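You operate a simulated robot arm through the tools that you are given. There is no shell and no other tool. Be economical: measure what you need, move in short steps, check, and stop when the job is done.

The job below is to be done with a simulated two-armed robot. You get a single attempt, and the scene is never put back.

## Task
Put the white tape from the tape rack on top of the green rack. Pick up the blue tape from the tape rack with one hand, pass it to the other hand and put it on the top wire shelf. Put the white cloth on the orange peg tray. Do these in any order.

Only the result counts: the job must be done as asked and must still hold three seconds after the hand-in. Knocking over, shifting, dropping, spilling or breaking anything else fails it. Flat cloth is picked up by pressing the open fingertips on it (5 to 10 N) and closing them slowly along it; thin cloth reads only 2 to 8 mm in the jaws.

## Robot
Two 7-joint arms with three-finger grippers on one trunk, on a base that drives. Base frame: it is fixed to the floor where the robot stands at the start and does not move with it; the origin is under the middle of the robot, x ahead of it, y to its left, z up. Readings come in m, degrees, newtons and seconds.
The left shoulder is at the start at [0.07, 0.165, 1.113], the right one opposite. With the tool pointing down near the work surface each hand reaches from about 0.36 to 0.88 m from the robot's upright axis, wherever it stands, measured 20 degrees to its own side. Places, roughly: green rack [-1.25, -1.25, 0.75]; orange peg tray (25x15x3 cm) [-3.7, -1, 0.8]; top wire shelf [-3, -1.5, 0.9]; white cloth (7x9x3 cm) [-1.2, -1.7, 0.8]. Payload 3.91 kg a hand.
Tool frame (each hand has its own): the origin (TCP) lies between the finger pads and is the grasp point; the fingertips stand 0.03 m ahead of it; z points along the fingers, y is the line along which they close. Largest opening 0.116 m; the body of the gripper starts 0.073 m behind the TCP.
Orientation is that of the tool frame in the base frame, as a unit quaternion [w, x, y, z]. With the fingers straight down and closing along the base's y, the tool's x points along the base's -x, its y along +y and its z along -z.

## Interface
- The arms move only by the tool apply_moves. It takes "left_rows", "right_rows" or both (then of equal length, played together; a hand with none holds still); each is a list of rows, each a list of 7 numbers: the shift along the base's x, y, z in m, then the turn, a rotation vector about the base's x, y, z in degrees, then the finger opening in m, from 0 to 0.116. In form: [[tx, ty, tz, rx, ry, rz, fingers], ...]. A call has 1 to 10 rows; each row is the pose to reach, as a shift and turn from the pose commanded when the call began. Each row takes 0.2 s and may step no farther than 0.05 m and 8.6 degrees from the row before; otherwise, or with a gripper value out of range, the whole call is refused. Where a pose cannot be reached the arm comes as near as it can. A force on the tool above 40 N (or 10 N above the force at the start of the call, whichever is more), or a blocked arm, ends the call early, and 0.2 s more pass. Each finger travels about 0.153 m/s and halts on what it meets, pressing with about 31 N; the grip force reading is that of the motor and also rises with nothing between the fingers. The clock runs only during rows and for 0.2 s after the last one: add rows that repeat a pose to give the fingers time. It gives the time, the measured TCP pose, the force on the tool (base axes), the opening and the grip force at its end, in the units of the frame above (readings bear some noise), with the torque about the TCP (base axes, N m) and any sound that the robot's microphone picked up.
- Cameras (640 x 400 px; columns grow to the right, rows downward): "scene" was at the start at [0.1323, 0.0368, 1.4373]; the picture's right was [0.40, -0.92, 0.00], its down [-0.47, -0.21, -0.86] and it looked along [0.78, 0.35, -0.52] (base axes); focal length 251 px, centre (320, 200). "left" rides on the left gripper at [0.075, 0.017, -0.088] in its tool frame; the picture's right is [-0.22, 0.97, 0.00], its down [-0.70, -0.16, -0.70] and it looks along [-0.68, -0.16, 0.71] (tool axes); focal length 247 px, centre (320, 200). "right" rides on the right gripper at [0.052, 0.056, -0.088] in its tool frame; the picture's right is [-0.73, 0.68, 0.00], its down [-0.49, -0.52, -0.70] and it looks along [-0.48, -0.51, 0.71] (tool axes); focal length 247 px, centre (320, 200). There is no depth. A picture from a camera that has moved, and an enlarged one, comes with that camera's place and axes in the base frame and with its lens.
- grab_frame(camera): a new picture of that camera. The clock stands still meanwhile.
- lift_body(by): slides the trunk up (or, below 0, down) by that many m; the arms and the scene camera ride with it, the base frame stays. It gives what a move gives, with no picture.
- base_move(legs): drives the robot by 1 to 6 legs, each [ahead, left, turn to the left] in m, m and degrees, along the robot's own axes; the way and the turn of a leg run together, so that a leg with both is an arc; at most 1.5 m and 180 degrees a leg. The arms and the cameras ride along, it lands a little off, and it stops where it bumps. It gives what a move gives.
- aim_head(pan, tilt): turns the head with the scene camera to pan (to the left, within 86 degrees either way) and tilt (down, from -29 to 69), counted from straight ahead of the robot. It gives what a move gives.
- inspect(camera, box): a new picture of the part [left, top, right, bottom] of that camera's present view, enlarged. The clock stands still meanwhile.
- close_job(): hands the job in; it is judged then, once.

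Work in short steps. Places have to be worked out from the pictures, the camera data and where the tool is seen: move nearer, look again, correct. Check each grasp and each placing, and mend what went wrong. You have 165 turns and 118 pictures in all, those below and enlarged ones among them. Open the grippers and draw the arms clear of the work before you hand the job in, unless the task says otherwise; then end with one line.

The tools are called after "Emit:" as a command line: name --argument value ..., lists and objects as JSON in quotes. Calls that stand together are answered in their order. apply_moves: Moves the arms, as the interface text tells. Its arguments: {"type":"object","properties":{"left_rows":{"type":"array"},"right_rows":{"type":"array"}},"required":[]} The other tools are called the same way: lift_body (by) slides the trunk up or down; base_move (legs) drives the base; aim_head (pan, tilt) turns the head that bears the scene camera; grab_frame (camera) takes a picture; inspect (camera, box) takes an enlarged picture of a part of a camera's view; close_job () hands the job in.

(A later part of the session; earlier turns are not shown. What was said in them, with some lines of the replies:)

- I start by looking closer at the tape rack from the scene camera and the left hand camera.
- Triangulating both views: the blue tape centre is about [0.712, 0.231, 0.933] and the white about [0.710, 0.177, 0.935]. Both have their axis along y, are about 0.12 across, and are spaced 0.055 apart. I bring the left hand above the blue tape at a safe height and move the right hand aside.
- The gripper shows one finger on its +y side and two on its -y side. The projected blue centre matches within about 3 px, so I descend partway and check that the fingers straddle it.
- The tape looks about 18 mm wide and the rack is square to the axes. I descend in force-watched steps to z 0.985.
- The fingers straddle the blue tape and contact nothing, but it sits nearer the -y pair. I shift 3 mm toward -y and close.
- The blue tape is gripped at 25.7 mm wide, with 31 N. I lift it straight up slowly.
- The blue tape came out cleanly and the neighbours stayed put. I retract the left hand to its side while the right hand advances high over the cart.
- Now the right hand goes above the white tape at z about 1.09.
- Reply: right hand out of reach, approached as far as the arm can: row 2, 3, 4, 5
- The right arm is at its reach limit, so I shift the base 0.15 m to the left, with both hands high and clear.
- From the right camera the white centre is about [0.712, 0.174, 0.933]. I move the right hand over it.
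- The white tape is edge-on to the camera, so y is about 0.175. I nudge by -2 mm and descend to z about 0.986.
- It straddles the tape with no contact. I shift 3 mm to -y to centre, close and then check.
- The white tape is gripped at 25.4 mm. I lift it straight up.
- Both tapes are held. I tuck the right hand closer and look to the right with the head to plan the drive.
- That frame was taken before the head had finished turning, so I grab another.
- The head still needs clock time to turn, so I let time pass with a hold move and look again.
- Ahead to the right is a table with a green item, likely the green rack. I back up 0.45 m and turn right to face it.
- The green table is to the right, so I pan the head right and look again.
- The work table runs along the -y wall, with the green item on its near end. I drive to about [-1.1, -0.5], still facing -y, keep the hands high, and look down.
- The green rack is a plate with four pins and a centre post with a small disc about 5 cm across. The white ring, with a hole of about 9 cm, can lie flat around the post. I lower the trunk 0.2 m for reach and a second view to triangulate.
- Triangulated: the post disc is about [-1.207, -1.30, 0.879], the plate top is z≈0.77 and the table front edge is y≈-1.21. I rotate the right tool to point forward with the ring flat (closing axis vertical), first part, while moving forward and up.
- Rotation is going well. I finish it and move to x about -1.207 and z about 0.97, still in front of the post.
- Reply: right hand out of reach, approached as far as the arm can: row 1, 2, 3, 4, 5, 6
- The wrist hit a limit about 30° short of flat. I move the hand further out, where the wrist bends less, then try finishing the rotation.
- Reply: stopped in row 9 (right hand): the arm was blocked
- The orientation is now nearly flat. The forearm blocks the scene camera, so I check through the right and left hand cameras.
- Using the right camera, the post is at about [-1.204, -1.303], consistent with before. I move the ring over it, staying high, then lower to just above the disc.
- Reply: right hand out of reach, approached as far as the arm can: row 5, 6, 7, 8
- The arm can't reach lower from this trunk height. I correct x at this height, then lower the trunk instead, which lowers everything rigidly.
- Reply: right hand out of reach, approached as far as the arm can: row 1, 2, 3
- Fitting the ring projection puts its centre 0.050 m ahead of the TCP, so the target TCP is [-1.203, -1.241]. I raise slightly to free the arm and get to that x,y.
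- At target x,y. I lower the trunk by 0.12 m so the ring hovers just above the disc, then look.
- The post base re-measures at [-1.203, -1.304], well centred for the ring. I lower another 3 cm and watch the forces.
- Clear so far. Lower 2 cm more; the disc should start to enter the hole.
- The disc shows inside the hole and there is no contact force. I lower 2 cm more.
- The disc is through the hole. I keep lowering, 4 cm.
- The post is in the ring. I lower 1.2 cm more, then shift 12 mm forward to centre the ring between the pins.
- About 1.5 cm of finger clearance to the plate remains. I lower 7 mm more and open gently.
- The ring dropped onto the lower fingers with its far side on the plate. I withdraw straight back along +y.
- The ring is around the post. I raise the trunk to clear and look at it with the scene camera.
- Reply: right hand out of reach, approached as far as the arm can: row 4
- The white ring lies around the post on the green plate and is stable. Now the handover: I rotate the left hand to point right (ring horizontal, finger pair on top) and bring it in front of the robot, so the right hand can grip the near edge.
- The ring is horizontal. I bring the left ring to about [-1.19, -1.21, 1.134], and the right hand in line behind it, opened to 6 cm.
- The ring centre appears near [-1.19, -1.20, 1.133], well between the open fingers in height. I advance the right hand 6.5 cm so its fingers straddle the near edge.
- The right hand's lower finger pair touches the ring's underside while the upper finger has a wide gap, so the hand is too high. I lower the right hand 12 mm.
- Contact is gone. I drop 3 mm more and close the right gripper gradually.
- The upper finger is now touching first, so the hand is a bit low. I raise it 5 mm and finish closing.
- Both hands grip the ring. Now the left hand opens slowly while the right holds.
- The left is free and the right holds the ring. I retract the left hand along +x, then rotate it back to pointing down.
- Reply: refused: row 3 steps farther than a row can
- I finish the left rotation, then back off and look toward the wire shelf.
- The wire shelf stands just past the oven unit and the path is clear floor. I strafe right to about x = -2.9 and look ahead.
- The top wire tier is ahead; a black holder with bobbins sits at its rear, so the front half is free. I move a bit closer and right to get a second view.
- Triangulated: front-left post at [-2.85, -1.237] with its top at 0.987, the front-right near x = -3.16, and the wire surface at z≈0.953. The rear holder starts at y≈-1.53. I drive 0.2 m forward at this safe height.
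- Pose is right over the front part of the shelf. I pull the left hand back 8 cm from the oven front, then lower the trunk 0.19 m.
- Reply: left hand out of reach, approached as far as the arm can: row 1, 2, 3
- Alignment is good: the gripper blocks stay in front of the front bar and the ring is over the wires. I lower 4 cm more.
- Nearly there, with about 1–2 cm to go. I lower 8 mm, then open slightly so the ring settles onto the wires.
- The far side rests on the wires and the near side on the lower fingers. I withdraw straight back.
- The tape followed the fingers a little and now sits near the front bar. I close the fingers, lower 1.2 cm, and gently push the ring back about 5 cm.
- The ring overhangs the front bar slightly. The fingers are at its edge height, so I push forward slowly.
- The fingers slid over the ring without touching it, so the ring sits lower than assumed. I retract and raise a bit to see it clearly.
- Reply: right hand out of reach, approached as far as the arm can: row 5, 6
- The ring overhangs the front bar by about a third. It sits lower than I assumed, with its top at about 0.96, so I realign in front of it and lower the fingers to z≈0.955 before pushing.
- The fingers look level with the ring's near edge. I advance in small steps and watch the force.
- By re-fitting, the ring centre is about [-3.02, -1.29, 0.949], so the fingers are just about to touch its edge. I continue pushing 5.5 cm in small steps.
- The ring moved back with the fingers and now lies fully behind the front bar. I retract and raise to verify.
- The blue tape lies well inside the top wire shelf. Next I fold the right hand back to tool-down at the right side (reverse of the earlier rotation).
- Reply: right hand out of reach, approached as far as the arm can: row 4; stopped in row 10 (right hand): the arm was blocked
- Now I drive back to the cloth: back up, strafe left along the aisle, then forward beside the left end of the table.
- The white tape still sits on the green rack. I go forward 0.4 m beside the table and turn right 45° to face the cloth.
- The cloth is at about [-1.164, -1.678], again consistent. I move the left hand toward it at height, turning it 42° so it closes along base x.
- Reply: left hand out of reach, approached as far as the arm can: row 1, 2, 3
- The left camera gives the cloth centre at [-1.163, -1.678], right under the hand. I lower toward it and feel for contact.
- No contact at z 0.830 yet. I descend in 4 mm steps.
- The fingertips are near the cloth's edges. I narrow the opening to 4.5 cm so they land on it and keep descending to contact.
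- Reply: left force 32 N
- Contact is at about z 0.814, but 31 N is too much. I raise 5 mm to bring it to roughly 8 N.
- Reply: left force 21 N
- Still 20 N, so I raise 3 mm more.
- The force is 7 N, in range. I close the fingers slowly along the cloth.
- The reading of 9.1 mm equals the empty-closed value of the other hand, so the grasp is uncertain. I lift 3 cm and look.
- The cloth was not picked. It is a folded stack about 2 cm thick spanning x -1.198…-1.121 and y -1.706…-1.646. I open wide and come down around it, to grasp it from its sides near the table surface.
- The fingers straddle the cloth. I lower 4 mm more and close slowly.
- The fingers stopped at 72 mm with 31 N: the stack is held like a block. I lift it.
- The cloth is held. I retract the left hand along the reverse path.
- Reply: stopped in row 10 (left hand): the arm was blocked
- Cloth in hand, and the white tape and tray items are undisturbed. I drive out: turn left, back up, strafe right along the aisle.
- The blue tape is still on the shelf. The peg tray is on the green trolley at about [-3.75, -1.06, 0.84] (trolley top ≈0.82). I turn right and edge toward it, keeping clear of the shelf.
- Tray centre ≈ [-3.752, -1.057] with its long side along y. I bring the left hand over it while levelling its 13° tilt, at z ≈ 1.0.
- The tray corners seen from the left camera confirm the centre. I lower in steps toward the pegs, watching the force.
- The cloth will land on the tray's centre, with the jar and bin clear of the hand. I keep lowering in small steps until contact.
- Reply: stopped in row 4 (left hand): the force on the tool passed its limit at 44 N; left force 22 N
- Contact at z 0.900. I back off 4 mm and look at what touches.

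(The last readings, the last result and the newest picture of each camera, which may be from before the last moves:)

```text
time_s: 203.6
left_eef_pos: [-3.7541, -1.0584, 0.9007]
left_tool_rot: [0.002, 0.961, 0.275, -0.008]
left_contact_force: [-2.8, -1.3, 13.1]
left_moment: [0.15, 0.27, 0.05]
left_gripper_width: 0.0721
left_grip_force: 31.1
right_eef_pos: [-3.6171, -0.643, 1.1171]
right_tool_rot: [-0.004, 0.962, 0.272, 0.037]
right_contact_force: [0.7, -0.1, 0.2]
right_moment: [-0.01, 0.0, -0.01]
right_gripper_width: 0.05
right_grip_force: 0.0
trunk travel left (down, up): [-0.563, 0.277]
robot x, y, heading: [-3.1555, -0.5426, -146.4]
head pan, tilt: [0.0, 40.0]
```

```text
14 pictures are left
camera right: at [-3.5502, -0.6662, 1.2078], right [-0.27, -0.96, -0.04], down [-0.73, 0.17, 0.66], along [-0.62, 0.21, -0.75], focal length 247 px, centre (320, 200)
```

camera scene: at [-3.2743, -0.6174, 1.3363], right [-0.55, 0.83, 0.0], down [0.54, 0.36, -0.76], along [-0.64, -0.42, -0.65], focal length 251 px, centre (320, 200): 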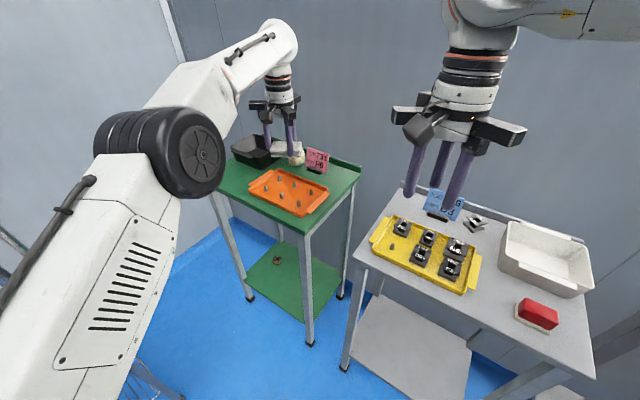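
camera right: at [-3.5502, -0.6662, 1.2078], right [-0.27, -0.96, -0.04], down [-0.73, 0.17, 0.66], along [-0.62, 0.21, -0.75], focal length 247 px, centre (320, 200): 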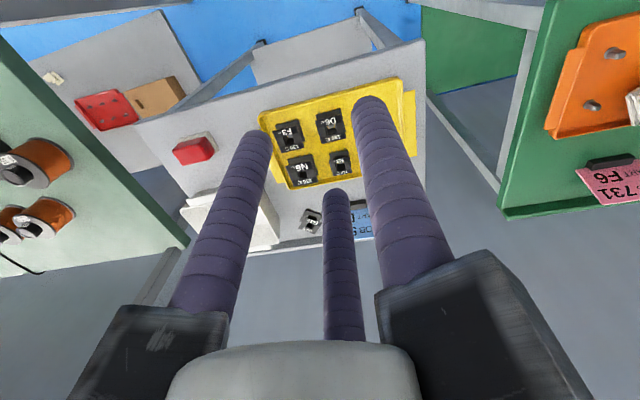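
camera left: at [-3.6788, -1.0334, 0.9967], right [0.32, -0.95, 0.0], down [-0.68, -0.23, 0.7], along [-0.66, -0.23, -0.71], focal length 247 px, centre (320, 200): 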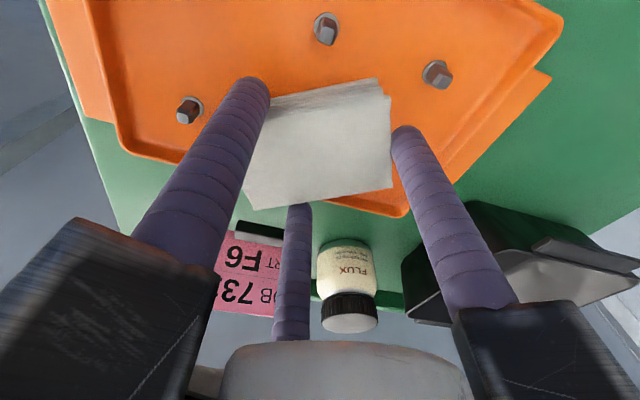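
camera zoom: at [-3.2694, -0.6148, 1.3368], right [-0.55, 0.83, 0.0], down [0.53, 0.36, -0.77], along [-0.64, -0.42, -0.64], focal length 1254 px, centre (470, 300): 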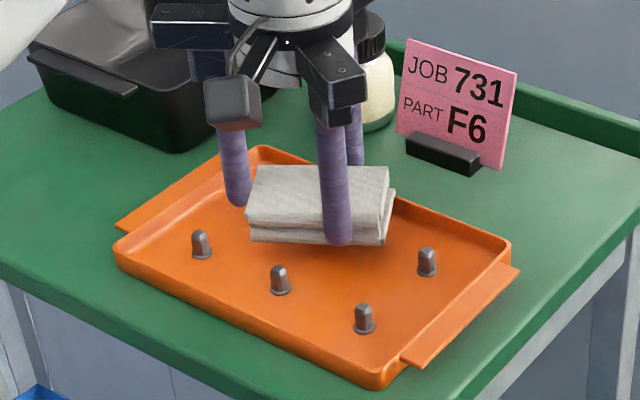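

The cloth currently touches a single rear peg. From the picture the pegs sit at x -3.708/-3.772 and y -1.108/-1.043/-0.978, so I raise, rotate the hand -32° to align, and centre on the 4-peg cell at [-3.740, -1.0755] so it rests flat on four pegs.

Emit:
apply_moves --left_rows '[[0, 0, 0.02, 0, 0, 0, 0.03], [0.003, -0.004, 0.035, 0, 0, -8, 0.03], [0.007, -0.008, 0.035, 0, 0, -16, 0.03], [0.01, -0.013, 0.035, 0, 0, -24, 0.03], [0.014, -0.017, 0.035, 0, 0, -32, 0.03], [0.014, -0.017, 0.035, 0, 0, -32, 0.03]]'

Emit:
inspect --camera "scene" --box '[240, 140, 340, 220]'

Emit:
grab_frame --camera "left"

```text
time_s: 205.0
left_eef_pos: [-3.7397, -1.0775, 0.9354]
left_tool_rot: [-0.001, 1.0, -0.002, -0.007]
left_contact_force: [-0.5, -0.4, -0.4]
left_moment: [0.0, 0.0, 0.0]
left_gripper_width: 0.072
left_grip_force: 30.8
right_eef_pos: [-3.6185, -0.6431, 1.1151]
right_tool_rot: [-0.004, 0.962, 0.272, 0.037]
right_contact_force: [0.0, 0.2, 0.6]
right_moment: [0.02, -0.02, 0.0]
right_gripper_width: 0.0499
right_grip_force: 0.0
trunk travel left (down, up): [-0.563, 0.277]
robot x, y, heading: [-3.1583, -0.5386, -146.2]
head pan, tilt: [0.0, 40.0]
```

```text
5.00 times, centred on (290, 180) of scene
camera zoom: at [-3.2707, -0.6157, 1.3366], right [-0.55, 0.83, 0.0], down [0.54, 0.36, -0.77], along [-0.64, -0.42, -0.64], focal length 1254 px, centre (470, 300)
```

zoom: 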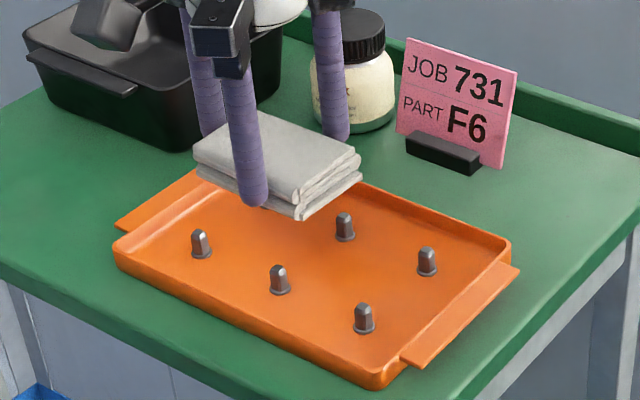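

```text
12 pictures are left
camera left: at [-3.6632, -1.0953, 1.0234], right [-0.23, -0.97, 0.0], down [-0.68, 0.16, 0.71], along [-0.69, 0.16, -0.7], focal length 247 px, centre (320, 200)
```

left: 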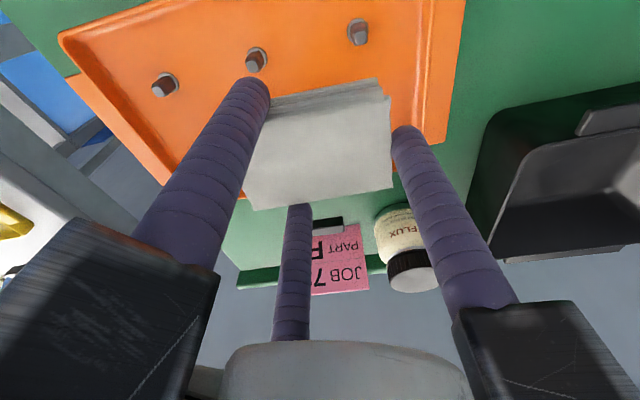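

The cloth is centred over the four-peg cell, with both cameras agreeing. I lower to just at contact.

Emit:
apply_moves --left_rows '[[-0.001, 0.0, -0.015, 0, 0, 0, 0.03], [-0.001, 0.0, -0.026, 0, 0, 0, 0.03], [-0.001, 0.0, -0.031, 0, 0, 0, 0.03], [-0.001, 0.0, -0.034, 0, 0, 0, 0.03], [-0.001, 0.0, -0.034, 0, 0, 0, 0.03]]'

```text
time_s: 206.2
left_eef_pos: [-3.7405, -1.0776, 0.9008]
left_tool_rot: [0.0, 1.0, -0.001, -0.008]
left_contact_force: [-0.1, 0.3, 0.7]
left_moment: [0.01, 0.01, -0.01]
left_gripper_width: 0.0722
left_grip_force: 31.4
right_eef_pos: [-3.6184, -0.6434, 1.1159]
right_tool_rot: [-0.004, 0.962, 0.272, 0.038]
right_contact_force: [0.9, -0.4, 0.4]
right_moment: [0.0, 0.03, -0.01]
right_gripper_width: 0.05
right_grip_force: 0.0
trunk travel left (down, up): [-0.563, 0.277]
robot x, y, heading: [-3.1559, -0.5415, -146.3]
head pan, tilt: [0.0, 40.0]
```

Emit:
apply_moves --left_rows '[[0, 0.0, -0.003, 0, 0, 0, 0.03], [0, 0.0, -0.005, 0, 0, 0, 0.03], [0, 0, -0.005, 0, 0, 0, 0.03]]'

Emit:
inspect --camera "scene" --box '[240, 140, 340, 220]'

```text
time_s: 207.0
left_eef_pos: [-3.7418, -1.0757, 0.8995]
left_tool_rot: [0.002, 1.0, 0.0, -0.01]
left_contact_force: [-4.6, -4.4, 19.1]
left_moment: [0.08, 0.73, 0.13]
left_gripper_width: 0.0723
left_grip_force: 31.2
right_eef_pos: [-3.6187, -0.6421, 1.1168]
right_tool_rot: [-0.004, 0.962, 0.272, 0.036]
right_contact_force: [-0.5, -0.4, 0.1]
right_moment: [-0.01, 0.0, -0.01]
right_gripper_width: 0.05
right_grip_force: 0.1
trunk travel left (down, up): [-0.563, 0.277]
robot x, y, heading: [-3.1599, -0.5445, -146.5]
head pan, tilt: [0.0, 40.0]
```

```text
5.00 times, centred on (290, 180) of scene
camera zoom: at [-3.269, -0.6145, 1.3371], right [-0.55, 0.83, 0.0], down [0.53, 0.35, -0.77], along [-0.64, -0.42, -0.64], focal length 1254 px, centre (470, 300)
```

zoom: 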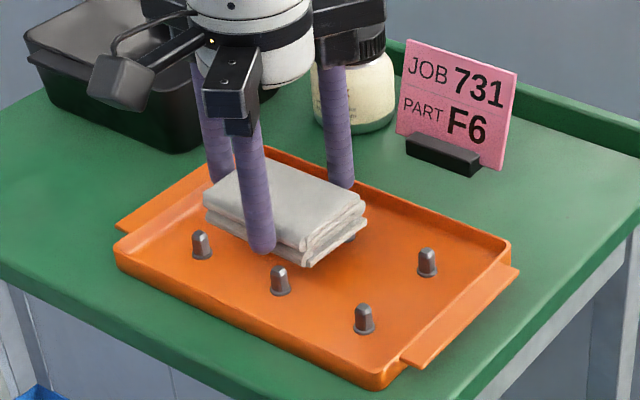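

The torque shows only the rear peg row supports it, since the short side barely spans the rows. I raise and rotate +90° so the long side spans the rows.

Emit:
apply_moves --left_rows '[[0, 0, 0.02, 0, 0, 0, 0.03], [0, 0, 0.04, 0, 0, 8.2, 0.03], [0, 0, 0.05, 0, 0, 16.4, 0.03], [0, 0, 0.05, 0, 0, 24.6, 0.03], [0, 0, 0.05, 0, 0, 32.8, 0.03], [0, 0, 0.05, 0, 0, 41, 0.03], [0, 0, 0.05, 0, 0, 49.2, 0.03], [0, 0, 0.05, 0, 0, 57.4, 0.03], [0, 0, 0.05, 0, 0, 65.6, 0.03], [0, 0, 0.05, 0, 0, 73.8, 0.03]]'

Emit:
apply_moves --left_rows '[[0, 0, 0, 0, 0, 8.2, 0.03], [0, 0, 0, 0, 0, 16.2, 0.03], [0, 0, 0, 0, 0, 16.2, 0.03]]'

```text
time_s: 209.2
left_eef_pos: [-3.7409, -1.0775, 0.9458]
left_tool_rot: [0.004, 0.799, 0.601, -0.007]
left_contact_force: [-0.6, 1.0, -0.2]
left_moment: [-0.01, 0.02, 0.0]
left_gripper_width: 0.0721
left_grip_force: 30.5
right_eef_pos: [-3.6189, -0.6423, 1.1154]
right_tool_rot: [-0.004, 0.962, 0.271, 0.037]
right_contact_force: [0.1, -0.2, -0.9]
right_moment: [-0.01, -0.01, 0.0]
right_gripper_width: 0.0501
right_grip_force: 0.1
trunk travel left (down, up): [-0.563, 0.277]
robot x, y, heading: [-3.1579, -0.5423, -146.4]
head pan, tilt: [0.0, 40.0]
```

```text
time_s: 210.0
left_eef_pos: [-3.7409, -1.0764, 0.9461]
left_tool_rot: [0.005, 0.708, 0.706, -0.005]
left_contact_force: [0.1, 0.8, -0.4]
left_moment: [-0.01, 0.0, 0.0]
left_gripper_width: 0.0718
left_grip_force: 31.0
right_eef_pos: [-3.6191, -0.6435, 1.1163]
right_tool_rot: [-0.004, 0.962, 0.271, 0.037]
right_contact_force: [0.0, -0.4, -0.3]
right_moment: [-0.02, -0.02, 0.03]
right_gripper_width: 0.0501
right_grip_force: 0.0
trunk travel left (down, up): [-0.563, 0.277]
robot x, y, heading: [-3.1611, -0.5432, -146.3]
head pan, tilt: [0.0, 40.0]
```

The rotation is complete and aligned. I lower to contact again.

Emit:
apply_moves --left_rows '[[0.001, 0.0, -0.02, 0, 0, 0, 0.03], [0.002, 0.0, -0.035, 0, 0, 0, 0.03], [0.002, 0.0, -0.042, 0, 0, 0, 0.03], [0.002, 0.0, -0.046, 0, 0, 0, 0.03], [0.002, 0.0, -0.046, 0, 0, 0, 0.03]]'

Emit:
inspect --camera "scene" --box '[240, 140, 340, 220]'

```text
time_s: 211.2
left_eef_pos: [-3.738, -1.0763, 0.9004]
left_tool_rot: [0.005, 0.708, 0.707, -0.007]
left_contact_force: [-1.1, -2.9, 10.5]
left_moment: [0.17, 0.32, 0.02]
left_gripper_width: 0.0722
left_grip_force: 30.7
right_eef_pos: [-3.6184, -0.643, 1.1167]
right_tool_rot: [-0.005, 0.962, 0.272, 0.037]
right_contact_force: [-0.4, 0.1, 0.2]
right_moment: [0.03, 0.01, -0.01]
right_gripper_width: 0.0499
right_grip_force: 0.0
trunk travel left (down, up): [-0.563, 0.277]
robot x, y, heading: [-3.1605, -0.5408, -146.3]
head pan, tilt: [0.0, 40.0]
```

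```text
5.00 times, centred on (290, 180) of scene
camera zoom: at [-3.2697, -0.6153, 1.3369], right [-0.55, 0.83, 0.0], down [0.54, 0.36, -0.77], along [-0.64, -0.42, -0.64], focal length 1254 px, centre (470, 300)
```

zoom: 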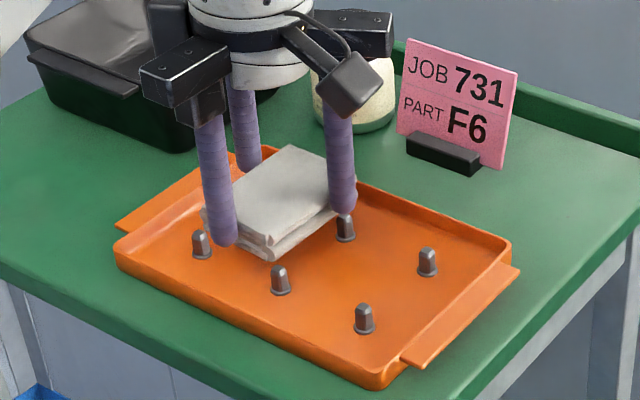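

The front edge reaches about the front pegs' centres. I raise 3 mm, shift +3 mm in x, set it down lightly, and open slowly.

Emit:
apply_moves --left_rows '[[0.0, 0.0, 0.004, 0, 0, 0, 0.03], [0.003, 0.002, 0.004, 0, 0, 0, 0.03], [0.003, 0.002, 0.001, 0, 0, 0, 0.03], [0.003, 0.002, 0.001, 0, 0, 0, 0.03]]'

Emit:
apply_moves --left_rows '[[0, 0, 0, 0, 0, 0, 0.07], [0, 0, 0, 0, 0, 0, 0.074], [0, 0, 0, 0, 0, 0, 0.078], [0, 0, 0, 0, 0, 0, 0.084], [0, 0, 0, 0, 0, 0, 0.09], [0, 0, 0, 0, 0, 0, 0.09]]'

Emit:
inspect --camera "scene" --box '[240, 140, 340, 220]'

```text
time_s: 212.2
left_eef_pos: [-3.7359, -1.0741, 0.9004]
left_tool_rot: [0.006, 0.708, 0.706, -0.005]
left_contact_force: [0.8, 0.5, 4.2]
left_moment: [0.15, -0.04, -0.04]
left_gripper_width: 0.0721
left_grip_force: 30.7
right_eef_pos: [-3.618, -0.6422, 1.1169]
right_tool_rot: [-0.004, 0.962, 0.272, 0.037]
right_contact_force: [0.6, 0.4, 0.6]
right_moment: [0.0, -0.03, 0.0]
right_gripper_width: 0.0502
right_grip_force: 0.1
trunk travel left (down, up): [-0.563, 0.277]
robot x, y, heading: [-3.1612, -0.5407, -146.5]
head pan, tilt: [0.0, 40.0]
```

```text
time_s: 213.6
left_eef_pos: [-3.7353, -1.0742, 0.9001]
left_tool_rot: [0.006, 0.707, 0.707, -0.006]
left_contact_force: [0.1, 0.3, 0.1]
left_moment: [0.01, 0.0, -0.03]
left_gripper_width: 0.0898
left_grip_force: 0.1
right_eef_pos: [-3.6194, -0.6433, 1.1177]
right_tool_rot: [-0.004, 0.962, 0.272, 0.036]
right_contact_force: [-0.5, -1.1, 0.3]
right_moment: [-0.01, -0.01, 0.0]
right_gripper_width: 0.0499
right_grip_force: 0.0
trunk travel left (down, up): [-0.563, 0.277]
robot x, y, heading: [-3.1575, -0.5431, -146.3]
head pan, tilt: [0.0, 40.0]
```

```text
5.00 times, centred on (290, 180) of scene
camera zoom: at [-3.2705, -0.6159, 1.3366], right [-0.55, 0.83, 0.0], down [0.54, 0.36, -0.77], along [-0.64, -0.42, -0.64], focal length 1254 px, centre (470, 300)
```

zoom: 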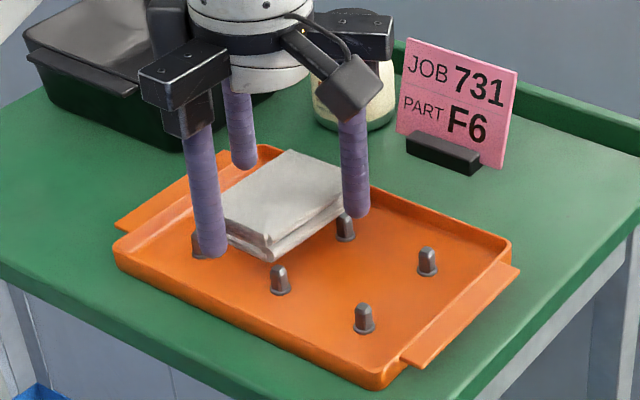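

The cloth is released and lies flat on the pegs. I lift straight up and check.

Emit:
apply_moves --left_rows '[[0, 0, 0.01, 0, 0, 0, 0.095], [0, 0, 0.04, 0, 0, 0, 0.1], [0, 0, 0.08, 0, 0, 0, 0.1], [0, 0, 0.12, 0, 0, 0, 0.1], [0.02, 0.0, 0.15, 0, 0, 0, 0.1]]'

Emit:
apply_moves --left_rows '[[0.045, 0.004, 0.01, 0, 0, -4, 0.1], [0.09, 0.009, 0.02, 0, 0, -8, 0.1], [0.135, 0.014, 0.02, 0, 0, -12, 0.1], [0.18, 0.018, 0.02, 0, 0, -16, 0.1], [0.225, 0.02, 0.02, 0, 0, -20, 0.1], [0.27, 0.02, 0.02, 0, 0, -24, 0.1], [0.3, 0.02, 0.02, 0, 0, -28, 0.1]]'

Emit:
inspect --camera "scene" --box '[220, 130, 360, 240]'

```text
time_s: 214.8
left_eef_pos: [-3.7139, -1.0719, 1.0509]
left_tool_rot: [0.005, 0.708, 0.706, -0.006]
left_contact_force: [-0.2, -0.5, 0.1]
left_moment: [-0.03, 0.03, -0.02]
left_gripper_width: 0.1
left_grip_force: 0.1
right_eef_pos: [-3.6156, -0.6421, 1.1174]
right_tool_rot: [-0.004, 0.962, 0.272, 0.036]
right_contact_force: [0.5, -0.5, -0.4]
right_moment: [-0.02, 0.04, -0.02]
right_gripper_width: 0.0498
right_grip_force: 0.0
trunk travel left (down, up): [-0.563, 0.277]
robot x, y, heading: [-3.1585, -0.5398, -146.4]
head pan, tilt: [0.0, 40.0]
```

```text
time_s: 216.4
left_eef_pos: [-3.4235, -1.04, 1.0766]
left_tool_rot: [0.066, 0.861, 0.504, -0.004]
left_contact_force: [0.7, 0.6, 0.9]
left_moment: [0.0, 0.1, -0.07]
left_gripper_width: 0.1
left_grip_force: 0.0
right_eef_pos: [-3.618, -0.6435, 1.1166]
right_tool_rot: [-0.004, 0.962, 0.271, 0.037]
right_contact_force: [0.0, 0.7, 0.0]
right_moment: [-0.05, -0.01, -0.02]
right_gripper_width: 0.05
right_grip_force: 0.0
trunk travel left (down, up): [-0.563, 0.277]
robot x, y, heading: [-3.1598, -0.537, -146.5]
head pan, tilt: [0.0, 40.0]
```

```text
3.64 times, centred on (290, 185) of scene
camera zoom: at [-3.2698, -0.6149, 1.3368], right [-0.55, 0.83, 0.0], down [0.54, 0.36, -0.77], along [-0.64, -0.42, -0.64], focal length 912 px, centre (429, 254)
```

zoom: 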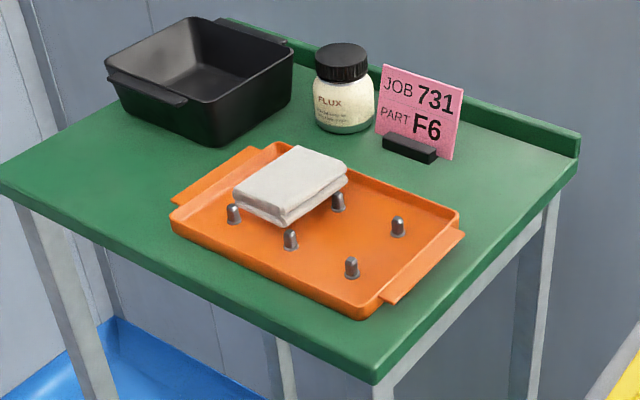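

The cloth lies flat on four pegs of the orange tray. I back the base off so both arms are clear, then take one last look at the shelf.

Emit:
base_move --legs '[[-0.25, 0, 0]]'

Emit:
aim_head --pan 25 --tilt 30

Emit:
apply_moves --left_rows '[[0, 0, 0, 0, 0, 0, 0.1], [0, 0, 0, 0, 0, 0, 0.1], [0, 0, 0, 0, 0, 0, 0.1], [0, 0, 0, 0, 0, 0, 0.1], [0, 0, 0, 0, 0, 0, 0.1]]'

Emit:
grab_frame --camera "scene"

```text
time_s: 218.2
left_eef_pos: [-3.2051, -0.9149, 1.0705]
left_tool_rot: [0.003, 0.857, 0.515, -0.007]
left_contact_force: [-0.5, -0.4, 0.3]
left_moment: [-0.03, 0.02, -0.02]
left_gripper_width: 0.1
left_grip_force: 0.1
right_eef_pos: [-3.4086, -0.504, 1.1173]
right_tool_rot: [-0.004, 0.961, 0.273, 0.037]
right_contact_force: [0.6, 1.1, -0.1]
right_moment: [-0.05, 0.04, -0.02]
right_gripper_width: 0.0502
right_grip_force: 0.1
trunk travel left (down, up): [-0.563, 0.277]
robot x, y, heading: [-2.9472, -0.4018, -146.3]
head pan, tilt: [0.0, 40.0]
```

```text
time_s: 219.1
left_eef_pos: [-3.2056, -0.9152, 1.0701]
left_tool_rot: [0.004, 0.857, 0.515, -0.007]
left_contact_force: [0.1, -0.1, 0.5]
left_moment: [0.0, 0.0, 0.0]
left_gripper_width: 0.1
left_grip_force: 0.0
right_eef_pos: [-3.4097, -0.5044, 1.1156]
right_tool_rot: [-0.005, 0.961, 0.273, 0.039]
right_contact_force: [-0.1, 0.0, -0.9]
right_moment: [0.0, 0.0, 0.02]
right_gripper_width: 0.0498
right_grip_force: 0.1
trunk travel left (down, up): [-0.563, 0.277]
robot x, y, heading: [-2.9486, -0.3973, -146.4]
head pan, tilt: [25.0, 30.0]
```

```text
time_s: 220.3
left_eef_pos: [-3.2064, -0.9147, 1.0699]
left_tool_rot: [0.005, 0.857, 0.515, -0.007]
left_contact_force: [-0.1, -0.6, -0.2]
left_moment: [0.01, 0.02, -0.04]
left_gripper_width: 0.1001
left_grip_force: 0.1
right_eef_pos: [-3.4104, -0.5055, 1.1168]
right_tool_rot: [-0.005, 0.961, 0.273, 0.037]
right_contact_force: [0.2, -0.2, -0.9]
right_moment: [0.02, 0.0, -0.02]
right_gripper_width: 0.05
right_grip_force: 0.0
trunk travel left (down, up): [-0.563, 0.277]
robot x, y, heading: [-2.9479, -0.4019, -146.2]
head pan, tilt: [25.0, 30.0]
```

```text
7 pictures are left
camera scene: at [-3.0375, -0.507, 1.352], right [-0.85, 0.52, 0.0], down [0.26, 0.43, -0.87], along [-0.45, -0.74, -0.5], focal length 251 px, centre (320, 200)
```

scene: 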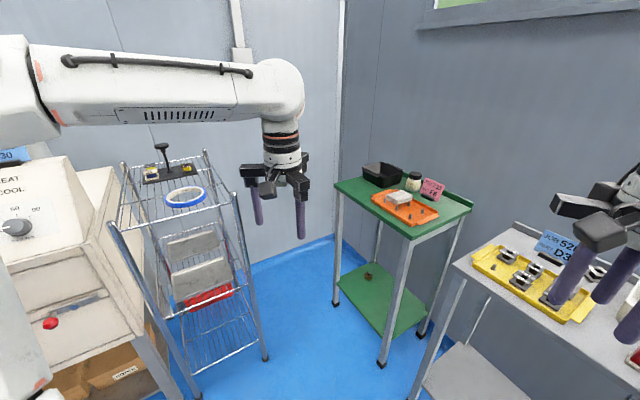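

The blue tape is on the top wire shelf, the cloth is on the peg tray, and the white tape was last seen on the green rack. Both grippers are open and clear, so I hand the job in.

Emit:
close_job

```text
The job is handed in.
```

The job is handed in: the white tape lies around the post on the green rack, slightly over the plate's front edge. The blue tape, passed from left hand to right, is on the top wire shelf, and the white cloth sits on the pegs of the orange tray.
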